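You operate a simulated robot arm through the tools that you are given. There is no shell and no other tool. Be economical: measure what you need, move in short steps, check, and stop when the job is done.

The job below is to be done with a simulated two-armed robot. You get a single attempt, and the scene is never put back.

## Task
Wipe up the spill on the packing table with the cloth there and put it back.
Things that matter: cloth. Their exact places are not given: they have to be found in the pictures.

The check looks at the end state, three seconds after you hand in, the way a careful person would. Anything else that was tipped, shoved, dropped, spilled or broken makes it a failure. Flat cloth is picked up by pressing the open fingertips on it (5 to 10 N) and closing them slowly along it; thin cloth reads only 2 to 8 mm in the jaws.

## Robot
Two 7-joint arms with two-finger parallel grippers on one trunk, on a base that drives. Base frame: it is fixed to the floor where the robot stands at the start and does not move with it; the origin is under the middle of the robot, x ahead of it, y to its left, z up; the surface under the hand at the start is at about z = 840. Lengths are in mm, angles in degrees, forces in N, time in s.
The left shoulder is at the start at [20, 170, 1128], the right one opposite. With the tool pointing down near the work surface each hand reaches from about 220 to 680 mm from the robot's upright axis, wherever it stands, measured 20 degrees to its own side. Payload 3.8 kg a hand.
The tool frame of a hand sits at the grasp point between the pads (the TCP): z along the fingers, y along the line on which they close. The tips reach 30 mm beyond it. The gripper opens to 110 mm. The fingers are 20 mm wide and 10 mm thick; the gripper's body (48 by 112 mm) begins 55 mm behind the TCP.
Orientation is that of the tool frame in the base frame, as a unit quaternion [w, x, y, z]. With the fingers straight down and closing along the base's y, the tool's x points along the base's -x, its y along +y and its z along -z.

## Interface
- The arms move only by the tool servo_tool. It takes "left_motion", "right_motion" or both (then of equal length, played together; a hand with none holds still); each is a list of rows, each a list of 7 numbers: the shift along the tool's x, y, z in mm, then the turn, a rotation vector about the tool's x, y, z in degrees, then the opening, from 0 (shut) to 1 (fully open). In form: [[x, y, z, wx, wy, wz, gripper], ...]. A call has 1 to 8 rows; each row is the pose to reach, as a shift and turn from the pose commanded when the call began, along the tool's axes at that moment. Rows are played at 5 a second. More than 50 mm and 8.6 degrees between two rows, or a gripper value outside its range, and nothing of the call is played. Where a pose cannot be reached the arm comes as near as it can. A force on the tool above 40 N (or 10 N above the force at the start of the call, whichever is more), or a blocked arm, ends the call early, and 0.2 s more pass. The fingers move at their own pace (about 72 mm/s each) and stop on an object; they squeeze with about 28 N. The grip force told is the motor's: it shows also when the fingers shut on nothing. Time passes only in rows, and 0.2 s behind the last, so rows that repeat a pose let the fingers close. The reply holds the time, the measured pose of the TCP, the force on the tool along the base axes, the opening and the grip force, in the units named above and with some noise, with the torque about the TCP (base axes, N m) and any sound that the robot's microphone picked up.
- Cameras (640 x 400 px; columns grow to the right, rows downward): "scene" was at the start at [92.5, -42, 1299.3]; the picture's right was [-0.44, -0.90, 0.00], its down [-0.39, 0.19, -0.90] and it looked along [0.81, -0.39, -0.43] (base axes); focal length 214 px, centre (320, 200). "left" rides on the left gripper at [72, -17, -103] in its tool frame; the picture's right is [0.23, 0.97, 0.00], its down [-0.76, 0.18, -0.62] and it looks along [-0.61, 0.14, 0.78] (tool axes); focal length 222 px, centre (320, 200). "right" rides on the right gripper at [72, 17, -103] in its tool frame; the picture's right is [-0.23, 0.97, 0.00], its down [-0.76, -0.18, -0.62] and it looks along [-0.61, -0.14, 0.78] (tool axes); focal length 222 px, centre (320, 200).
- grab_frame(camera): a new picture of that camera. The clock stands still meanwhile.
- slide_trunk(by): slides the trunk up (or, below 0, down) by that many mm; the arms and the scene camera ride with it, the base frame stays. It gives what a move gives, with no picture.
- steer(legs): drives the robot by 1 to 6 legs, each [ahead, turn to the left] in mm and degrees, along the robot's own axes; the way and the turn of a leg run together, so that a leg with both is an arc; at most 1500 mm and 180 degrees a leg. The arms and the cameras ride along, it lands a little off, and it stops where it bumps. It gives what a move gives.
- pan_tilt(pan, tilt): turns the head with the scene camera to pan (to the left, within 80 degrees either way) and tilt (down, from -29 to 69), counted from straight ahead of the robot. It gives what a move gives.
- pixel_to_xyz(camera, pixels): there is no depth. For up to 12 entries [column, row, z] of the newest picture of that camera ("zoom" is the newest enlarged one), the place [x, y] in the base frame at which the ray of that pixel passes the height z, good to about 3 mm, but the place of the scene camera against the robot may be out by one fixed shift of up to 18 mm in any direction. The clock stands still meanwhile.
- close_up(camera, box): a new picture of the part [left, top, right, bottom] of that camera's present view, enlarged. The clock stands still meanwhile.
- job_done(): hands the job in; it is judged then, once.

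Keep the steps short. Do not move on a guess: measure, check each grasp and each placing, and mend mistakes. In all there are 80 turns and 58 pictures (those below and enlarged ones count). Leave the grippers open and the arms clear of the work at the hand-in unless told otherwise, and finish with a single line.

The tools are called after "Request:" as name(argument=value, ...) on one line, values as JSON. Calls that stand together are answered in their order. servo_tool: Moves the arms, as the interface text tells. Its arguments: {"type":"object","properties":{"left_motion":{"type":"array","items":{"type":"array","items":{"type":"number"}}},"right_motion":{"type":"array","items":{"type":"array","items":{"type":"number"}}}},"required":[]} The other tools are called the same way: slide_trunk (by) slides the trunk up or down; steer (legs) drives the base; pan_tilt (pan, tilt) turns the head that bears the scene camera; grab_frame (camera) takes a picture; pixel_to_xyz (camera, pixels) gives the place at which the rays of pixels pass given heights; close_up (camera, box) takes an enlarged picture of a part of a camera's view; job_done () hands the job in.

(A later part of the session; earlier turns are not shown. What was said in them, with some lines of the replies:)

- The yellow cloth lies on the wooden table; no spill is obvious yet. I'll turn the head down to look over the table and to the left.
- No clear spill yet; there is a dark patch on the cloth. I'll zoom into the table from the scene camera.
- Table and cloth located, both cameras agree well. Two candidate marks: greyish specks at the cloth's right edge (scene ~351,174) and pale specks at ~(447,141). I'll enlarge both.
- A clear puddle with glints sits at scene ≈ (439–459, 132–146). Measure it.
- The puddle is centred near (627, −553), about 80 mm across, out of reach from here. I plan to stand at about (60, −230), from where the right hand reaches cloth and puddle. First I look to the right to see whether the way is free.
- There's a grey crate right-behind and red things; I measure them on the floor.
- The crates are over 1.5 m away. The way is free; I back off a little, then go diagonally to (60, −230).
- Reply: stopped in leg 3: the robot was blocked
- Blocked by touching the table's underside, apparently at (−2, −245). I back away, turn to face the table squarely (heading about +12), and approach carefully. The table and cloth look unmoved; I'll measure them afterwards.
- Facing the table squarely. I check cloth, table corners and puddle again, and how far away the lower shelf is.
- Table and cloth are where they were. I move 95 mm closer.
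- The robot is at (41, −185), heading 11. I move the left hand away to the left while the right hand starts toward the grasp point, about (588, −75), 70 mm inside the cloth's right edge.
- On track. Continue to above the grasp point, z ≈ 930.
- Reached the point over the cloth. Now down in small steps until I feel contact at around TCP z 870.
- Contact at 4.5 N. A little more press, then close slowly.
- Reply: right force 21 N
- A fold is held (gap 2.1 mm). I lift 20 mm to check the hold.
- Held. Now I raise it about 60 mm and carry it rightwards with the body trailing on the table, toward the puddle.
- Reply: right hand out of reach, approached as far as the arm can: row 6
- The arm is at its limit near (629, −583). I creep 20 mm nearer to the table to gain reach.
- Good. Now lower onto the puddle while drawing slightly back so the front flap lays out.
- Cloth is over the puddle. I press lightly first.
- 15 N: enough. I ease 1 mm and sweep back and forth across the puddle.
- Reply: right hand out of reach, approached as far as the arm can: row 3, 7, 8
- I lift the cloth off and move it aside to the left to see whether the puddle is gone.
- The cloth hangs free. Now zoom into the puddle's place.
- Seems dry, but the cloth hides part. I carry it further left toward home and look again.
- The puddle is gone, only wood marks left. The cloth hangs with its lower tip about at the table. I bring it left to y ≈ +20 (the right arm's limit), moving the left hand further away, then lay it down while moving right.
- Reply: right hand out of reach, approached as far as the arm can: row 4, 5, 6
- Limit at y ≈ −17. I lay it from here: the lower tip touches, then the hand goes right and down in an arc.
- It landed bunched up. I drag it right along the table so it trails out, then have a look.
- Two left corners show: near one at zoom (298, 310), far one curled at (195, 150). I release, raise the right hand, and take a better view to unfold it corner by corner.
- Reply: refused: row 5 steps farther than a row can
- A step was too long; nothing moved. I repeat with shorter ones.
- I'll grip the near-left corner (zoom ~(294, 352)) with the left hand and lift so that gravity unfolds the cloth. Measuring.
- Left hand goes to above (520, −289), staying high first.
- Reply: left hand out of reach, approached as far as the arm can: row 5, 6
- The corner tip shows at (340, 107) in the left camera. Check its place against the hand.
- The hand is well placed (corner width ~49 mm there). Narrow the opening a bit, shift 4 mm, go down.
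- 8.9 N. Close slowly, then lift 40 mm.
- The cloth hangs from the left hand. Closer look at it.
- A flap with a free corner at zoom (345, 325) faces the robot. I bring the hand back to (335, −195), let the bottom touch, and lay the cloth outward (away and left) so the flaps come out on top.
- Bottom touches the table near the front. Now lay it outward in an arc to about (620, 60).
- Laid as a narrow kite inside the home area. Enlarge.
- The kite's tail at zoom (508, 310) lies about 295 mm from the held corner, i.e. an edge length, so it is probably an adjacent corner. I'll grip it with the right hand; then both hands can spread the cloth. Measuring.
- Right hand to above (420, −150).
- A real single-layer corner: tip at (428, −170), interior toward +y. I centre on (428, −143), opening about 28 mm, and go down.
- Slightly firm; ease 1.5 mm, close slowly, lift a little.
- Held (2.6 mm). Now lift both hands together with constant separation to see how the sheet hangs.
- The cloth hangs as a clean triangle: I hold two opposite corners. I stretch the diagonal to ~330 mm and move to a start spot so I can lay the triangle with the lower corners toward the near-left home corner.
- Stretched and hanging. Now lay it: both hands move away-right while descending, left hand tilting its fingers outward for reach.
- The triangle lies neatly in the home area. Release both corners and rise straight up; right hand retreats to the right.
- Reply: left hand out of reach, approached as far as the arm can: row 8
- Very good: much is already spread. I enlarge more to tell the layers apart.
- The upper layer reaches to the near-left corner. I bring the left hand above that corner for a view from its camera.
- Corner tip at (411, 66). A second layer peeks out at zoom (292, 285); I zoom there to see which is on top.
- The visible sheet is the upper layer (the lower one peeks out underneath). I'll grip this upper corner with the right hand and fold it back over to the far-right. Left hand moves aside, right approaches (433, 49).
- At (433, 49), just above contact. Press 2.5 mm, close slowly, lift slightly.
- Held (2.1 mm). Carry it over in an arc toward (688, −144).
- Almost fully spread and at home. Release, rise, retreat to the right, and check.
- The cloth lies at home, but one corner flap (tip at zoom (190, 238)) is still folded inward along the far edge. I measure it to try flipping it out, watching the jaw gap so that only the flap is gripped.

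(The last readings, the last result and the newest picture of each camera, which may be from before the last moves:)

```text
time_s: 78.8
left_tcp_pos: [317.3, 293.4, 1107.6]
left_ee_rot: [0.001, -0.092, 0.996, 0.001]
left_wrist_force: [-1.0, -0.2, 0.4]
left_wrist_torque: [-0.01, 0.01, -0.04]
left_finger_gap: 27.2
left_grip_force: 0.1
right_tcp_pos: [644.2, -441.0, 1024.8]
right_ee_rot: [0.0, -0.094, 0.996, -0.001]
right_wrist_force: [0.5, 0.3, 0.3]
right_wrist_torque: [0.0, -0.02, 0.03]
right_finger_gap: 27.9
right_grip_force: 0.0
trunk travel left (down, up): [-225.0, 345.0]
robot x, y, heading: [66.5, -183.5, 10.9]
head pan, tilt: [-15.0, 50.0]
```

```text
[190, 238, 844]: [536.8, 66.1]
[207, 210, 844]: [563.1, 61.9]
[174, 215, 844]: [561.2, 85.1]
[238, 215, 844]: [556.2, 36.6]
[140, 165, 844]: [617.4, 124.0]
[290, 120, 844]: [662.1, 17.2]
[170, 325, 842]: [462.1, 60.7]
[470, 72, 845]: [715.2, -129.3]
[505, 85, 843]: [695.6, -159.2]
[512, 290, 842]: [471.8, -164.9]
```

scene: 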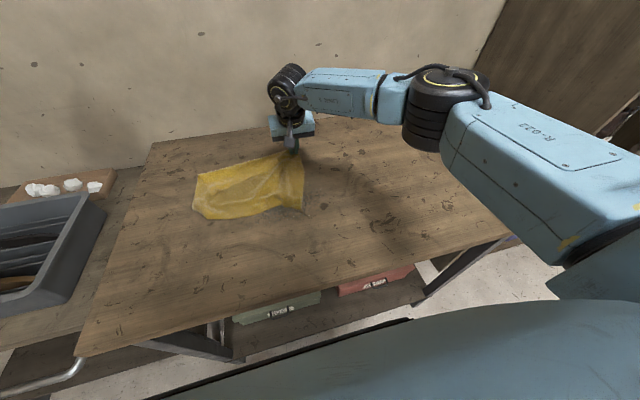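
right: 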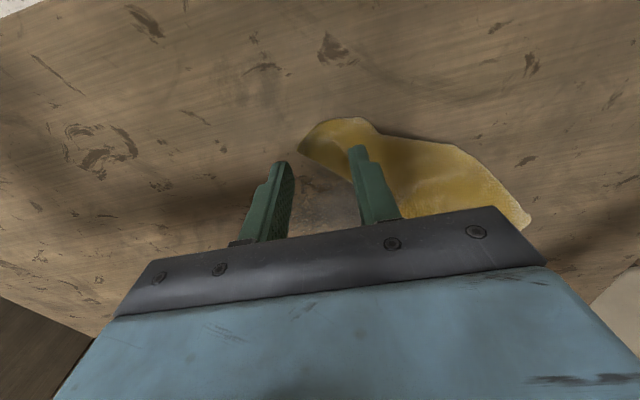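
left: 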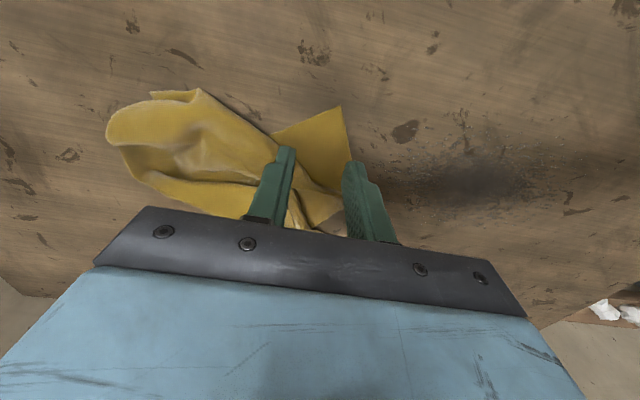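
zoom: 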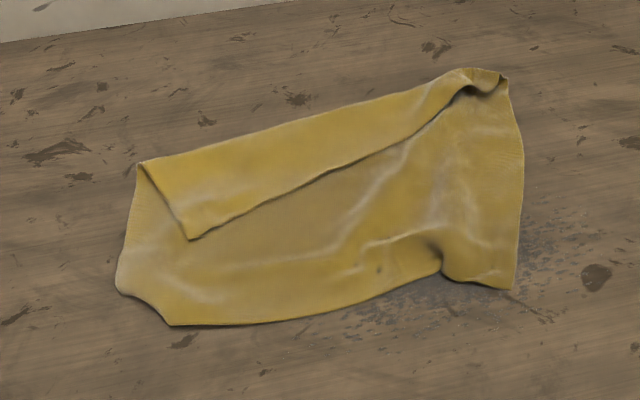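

Left hand to above (563, 61).

Request:
servo_tool(left_motion=[[-25, -34, 0, 0, 0, 0, 0.22], [-50, -68, 5, 0, 0, 0, 0.22], [-75, -102, 10, 0, 0, 0, 0.22], [-100, -137, 15, 0, 0, 0, 0.22], [-125, -171, 25, 0, 0, 0, 0.22], [-150, -205, 40, 0, 0, 0, 0.22], [-175, -239, 60, 0, 0, 0, 0.22], [-199, -273, 80, 0, 0, 0, 0.22]])

Request:
servo_tool(left_motion=[[0, 0, 45, 0, 0, 0, 0.22], [0, 0, 90, 0, 0, 0, 0.22], [0, 0, 125, 0, 0, 0, 0.22], [0, 0, 142, 0, 0, 0, 0.22], [0, 0, 150, 0, 0, 0, 0.22], [0, 0, 152, 0, 0, 0, 0.22]])

```text
time_s: 80.6
left_tcp_pos: [562.9, 60.7, 1023.7]
left_ee_rot: [-0.001, -0.092, 0.996, 0.002]
left_wrist_force: [-0.2, -0.4, -0.1]
left_wrist_torque: [0.0, 0.01, 0.02]
left_finger_gap: 23.9
left_grip_force: 0.0
right_tcp_pos: [644.2, -439.8, 1023.9]
right_ee_rot: [-0.001, -0.091, 0.996, -0.002]
right_wrist_force: [-0.1, -1.0, -0.5]
right_wrist_torque: [0.02, 0.03, 0.02]
right_finger_gap: 27.6
right_grip_force: 0.0
trunk travel left (down, up): [-225.0, 345.0]
robot x, y, heading: [65.2, -181.5, 11.0]
head pan, tilt: [-15.0, 50.0]
```

```text
time_s: 82.0
left_tcp_pos: [561.1, 62.5, 872.2]
left_ee_rot: [0.0, -0.092, 0.996, 0.0]
left_wrist_force: [0.0, -0.5, 1.3]
left_wrist_torque: [-0.01, 0.02, 0.0]
left_finger_gap: 24.2
left_grip_force: 0.1
right_tcp_pos: [645.1, -439.9, 1024.2]
right_ee_rot: [0.0, -0.092, 0.996, -0.001]
right_wrist_force: [-0.5, 0.5, 0.7]
right_wrist_torque: [-0.02, -0.01, 0.0]
right_finger_gap: 27.5
right_grip_force: 0.1
trunk travel left (down, up): [-225.0, 345.0]
robot x, y, heading: [63.0, -182.7, 10.7]
head pan, tilt: [-15.0, 50.0]
```

Light contact (1.3 N). Press 1 mm and close slowly, then read the gap.

Request:
servo_tool(left_motion=[[0, 0, 1, 0, 0, 0, 0.22], [0, 0, 1, 0, 0, 0, 0.17], [0, 0, 1, 0, 0, 0, 0.12], [0, 0, 1, 0, 0, 0, 0.07], [0, 0, 1, 0, 0, 0, 0.02], [0, 0, 1, 0, 0, 0, 0], [0, 0, 1, 0, 0, 0, 0]])

```text
time_s: 83.6
left_tcp_pos: [561.3, 61.3, 873.3]
left_ee_rot: [0.001, -0.091, 0.996, 0.0]
left_wrist_force: [0.3, -0.5, 5.5]
left_wrist_torque: [-0.03, -0.01, 0.02]
left_finger_gap: 2.3
left_grip_force: 27.7
right_tcp_pos: [645.2, -440.5, 1025.3]
right_ee_rot: [0.001, -0.093, 0.996, -0.001]
right_wrist_force: [0.1, 0.5, 0.1]
right_wrist_torque: [0.0, -0.04, 0.03]
right_finger_gap: 27.7
right_grip_force: 0.0
trunk travel left (down, up): [-225.0, 345.0]
robot x, y, heading: [64.1, -181.9, 10.8]
head pan, tilt: [-15.0, 50.0]
```

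Gap 2.3 mm: only the flap. Flip it outward in an arc to (701, 115), tilting the fingers outward.

Request:
servo_tool(left_motion=[[-7, 1, -30, 0, 0, 0, 0], [-22, 4, -60, 0, -4, 0, 0], [-52, 10, -80, 0, -9, 0, 0], [-81, 15, -82, 0, -14, 0, 0], [-111, 20, -65, 0, -19, 0, 0], [-133, 25, -35, 0, -23, 0, 0], [-147, 28, -5, 0, -25, 0, 0], [-149, 28, -3, 0, -25, 0, 0]])

Request:
grab_frame(camera="scene")

```text
time_s: 85.4
left_tcp_pos: [702.8, 116.4, 875.7]
left_ee_rot: [0.216, -0.089, 0.972, 0.019]
left_wrist_force: [-0.3, -0.1, 0.6]
left_wrist_torque: [-0.02, 0.03, 0.0]
left_finger_gap: 2.1
left_grip_force: 27.8
right_tcp_pos: [645.1, -439.4, 1024.8]
right_ee_rot: [0.0, -0.091, 0.996, -0.001]
right_wrist_force: [-0.3, 0.2, -0.1]
right_wrist_torque: [0.0, -0.01, 0.01]
right_finger_gap: 27.4
right_grip_force: 0.0
trunk travel left (down, up): [-225.0, 345.0]
robot x, y, heading: [63.1, -182.6, 10.9]
head pan, tilt: [-15.0, 50.0]
```

```text
2 pictures are left
```

scene: 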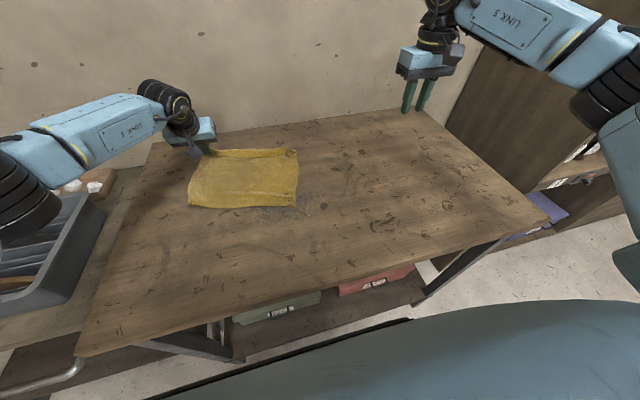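

Spread out and back home. Release, rise, and retreat the left hand, opening both grippers once clear.

Request:
servo_tool(left_motion=[[0, 0, 1, 0, 0, 0, 0.12], [0, 0, 1, 0, 0, 0, 0.22], [-12, 0, -27, 0, 0, 0, 0.25], [-25, 0, -54, 0, 0, 0, 0.25], [-40, 0, -90, 0, 6, 0, 0.25], [-40, 10, -125, 0, 13, 0, 0.25], [-20, 20, -160, 0, 20, 0, 0.5], [10, 30, -190, 0, 25, 0, 0.8]], right_motion=[[0, 0, 0, 0, 0, 0, 0.25], [0, 0, 0, 0, 0, 0, 0.25], [0, 0, 0, 0, 0, 0, 0.25], [0, 0, -10, 0, 0, 0, 0.25], [10, 0, -20, 0, 0, 0, 0.5], [20, 0, -30, 0, 0, 0, 1], [30, 0, -30, 0, 0, 0, 1], [40, 0, -30, 0, 0, 0, 1]])

Request:
servo_tool(left_motion=[[40, 15, -20, 0, 0, 0, 1], [80, 30, -40, 0, 0, 0, 1], [120, 45, -50, 0, 0, 0, 1], [160, 60, -60, 0, 0, 0, 1], [200, 75, -60, 0, 0, 0, 1], [230, 90, -60, 0, 0, 0, 1]])

Request:
grab_frame(camera="scene")

Request:
pixel_to_xyz(camera="scene", pixels=[[203, 152, 842], [297, 150, 842], [296, 205, 842], [190, 203, 842]])

```text
time_s: 87.2
left_tcp_pos: [605.2, 130.2, 1043.5]
left_ee_rot: [0.0, -0.091, 0.996, 0.0]
left_wrist_force: [0.6, 0.3, -0.5]
left_wrist_torque: [-0.02, 0.0, 0.0]
left_finger_gap: 88.1
left_grip_force: 0.1
right_tcp_pos: [605.0, -448.8, 1055.4]
right_ee_rot: [0.0, -0.092, 0.996, 0.0]
right_wrist_force: [-0.7, -0.1, 0.3]
right_wrist_torque: [-0.02, -0.04, -0.02]
right_finger_gap: 109.9
right_grip_force: 0.1
trunk travel left (down, up): [-225.0, 345.0]
robot x, y, heading: [63.6, -182.7, 10.9]
head pan, tilt: [-15.0, 50.0]
```

```text
time_s: 88.6
left_tcp_pos: [366.0, 177.9, 1103.7]
left_ee_rot: [0.0, -0.091, 0.996, 0.001]
left_wrist_force: [0.0, -0.2, -0.7]
left_wrist_torque: [-0.02, 0.0, -0.04]
left_finger_gap: 109.9
left_grip_force: 0.0
right_tcp_pos: [602.6, -449.4, 1054.4]
right_ee_rot: [-0.001, -0.092, 0.996, -0.001]
right_wrist_force: [-0.1, 1.0, -0.5]
right_wrist_torque: [-0.01, -0.03, -0.02]
right_finger_gap: 110.0
right_grip_force: 0.1
trunk travel left (down, up): [-225.0, 345.0]
robot x, y, heading: [62.8, -182.1, 11.1]
head pan, tilt: [-15.0, 50.0]
```

```text
1 pictures are left
```

scene: 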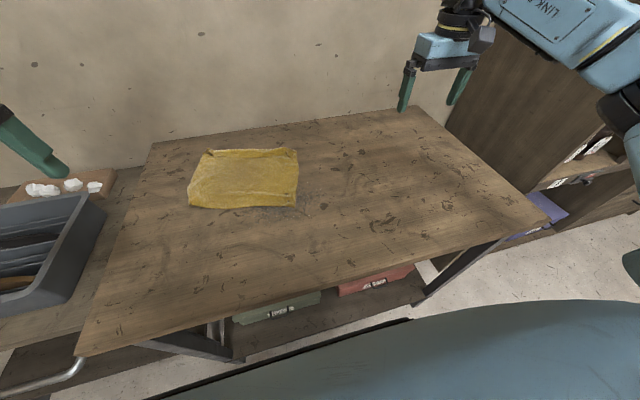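

```text
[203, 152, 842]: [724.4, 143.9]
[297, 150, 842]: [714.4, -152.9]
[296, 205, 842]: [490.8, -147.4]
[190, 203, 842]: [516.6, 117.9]
```

The cloth lies spread on its place. Last picture: check once more that the puddle's place is dry.

Request:
close_up(camera="scene", box=[330, 100, 522, 220])

```text
3.33 times, centred on (426, 160) of scene
```

zoom: 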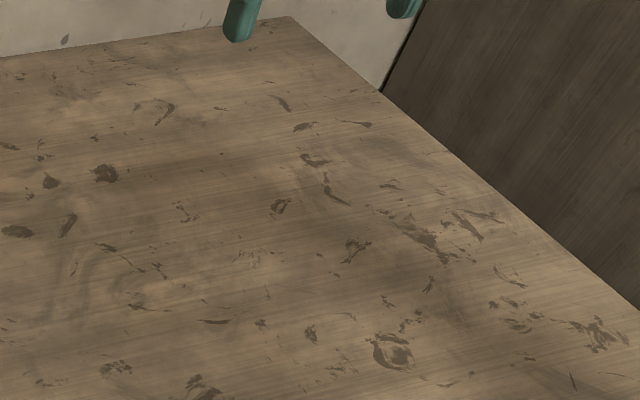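

The table is dry, the cloth is home, the hands are open and clear. Handing in.

Request:
job_done()

```text
The job is handed in.
```

The spill is wiped up and the cloth is back in its place, about 35 mm off centre and spread out except for a slight tuck at its near-left corner; the robot's base touched the table once while driving, but the table measured unmoved.
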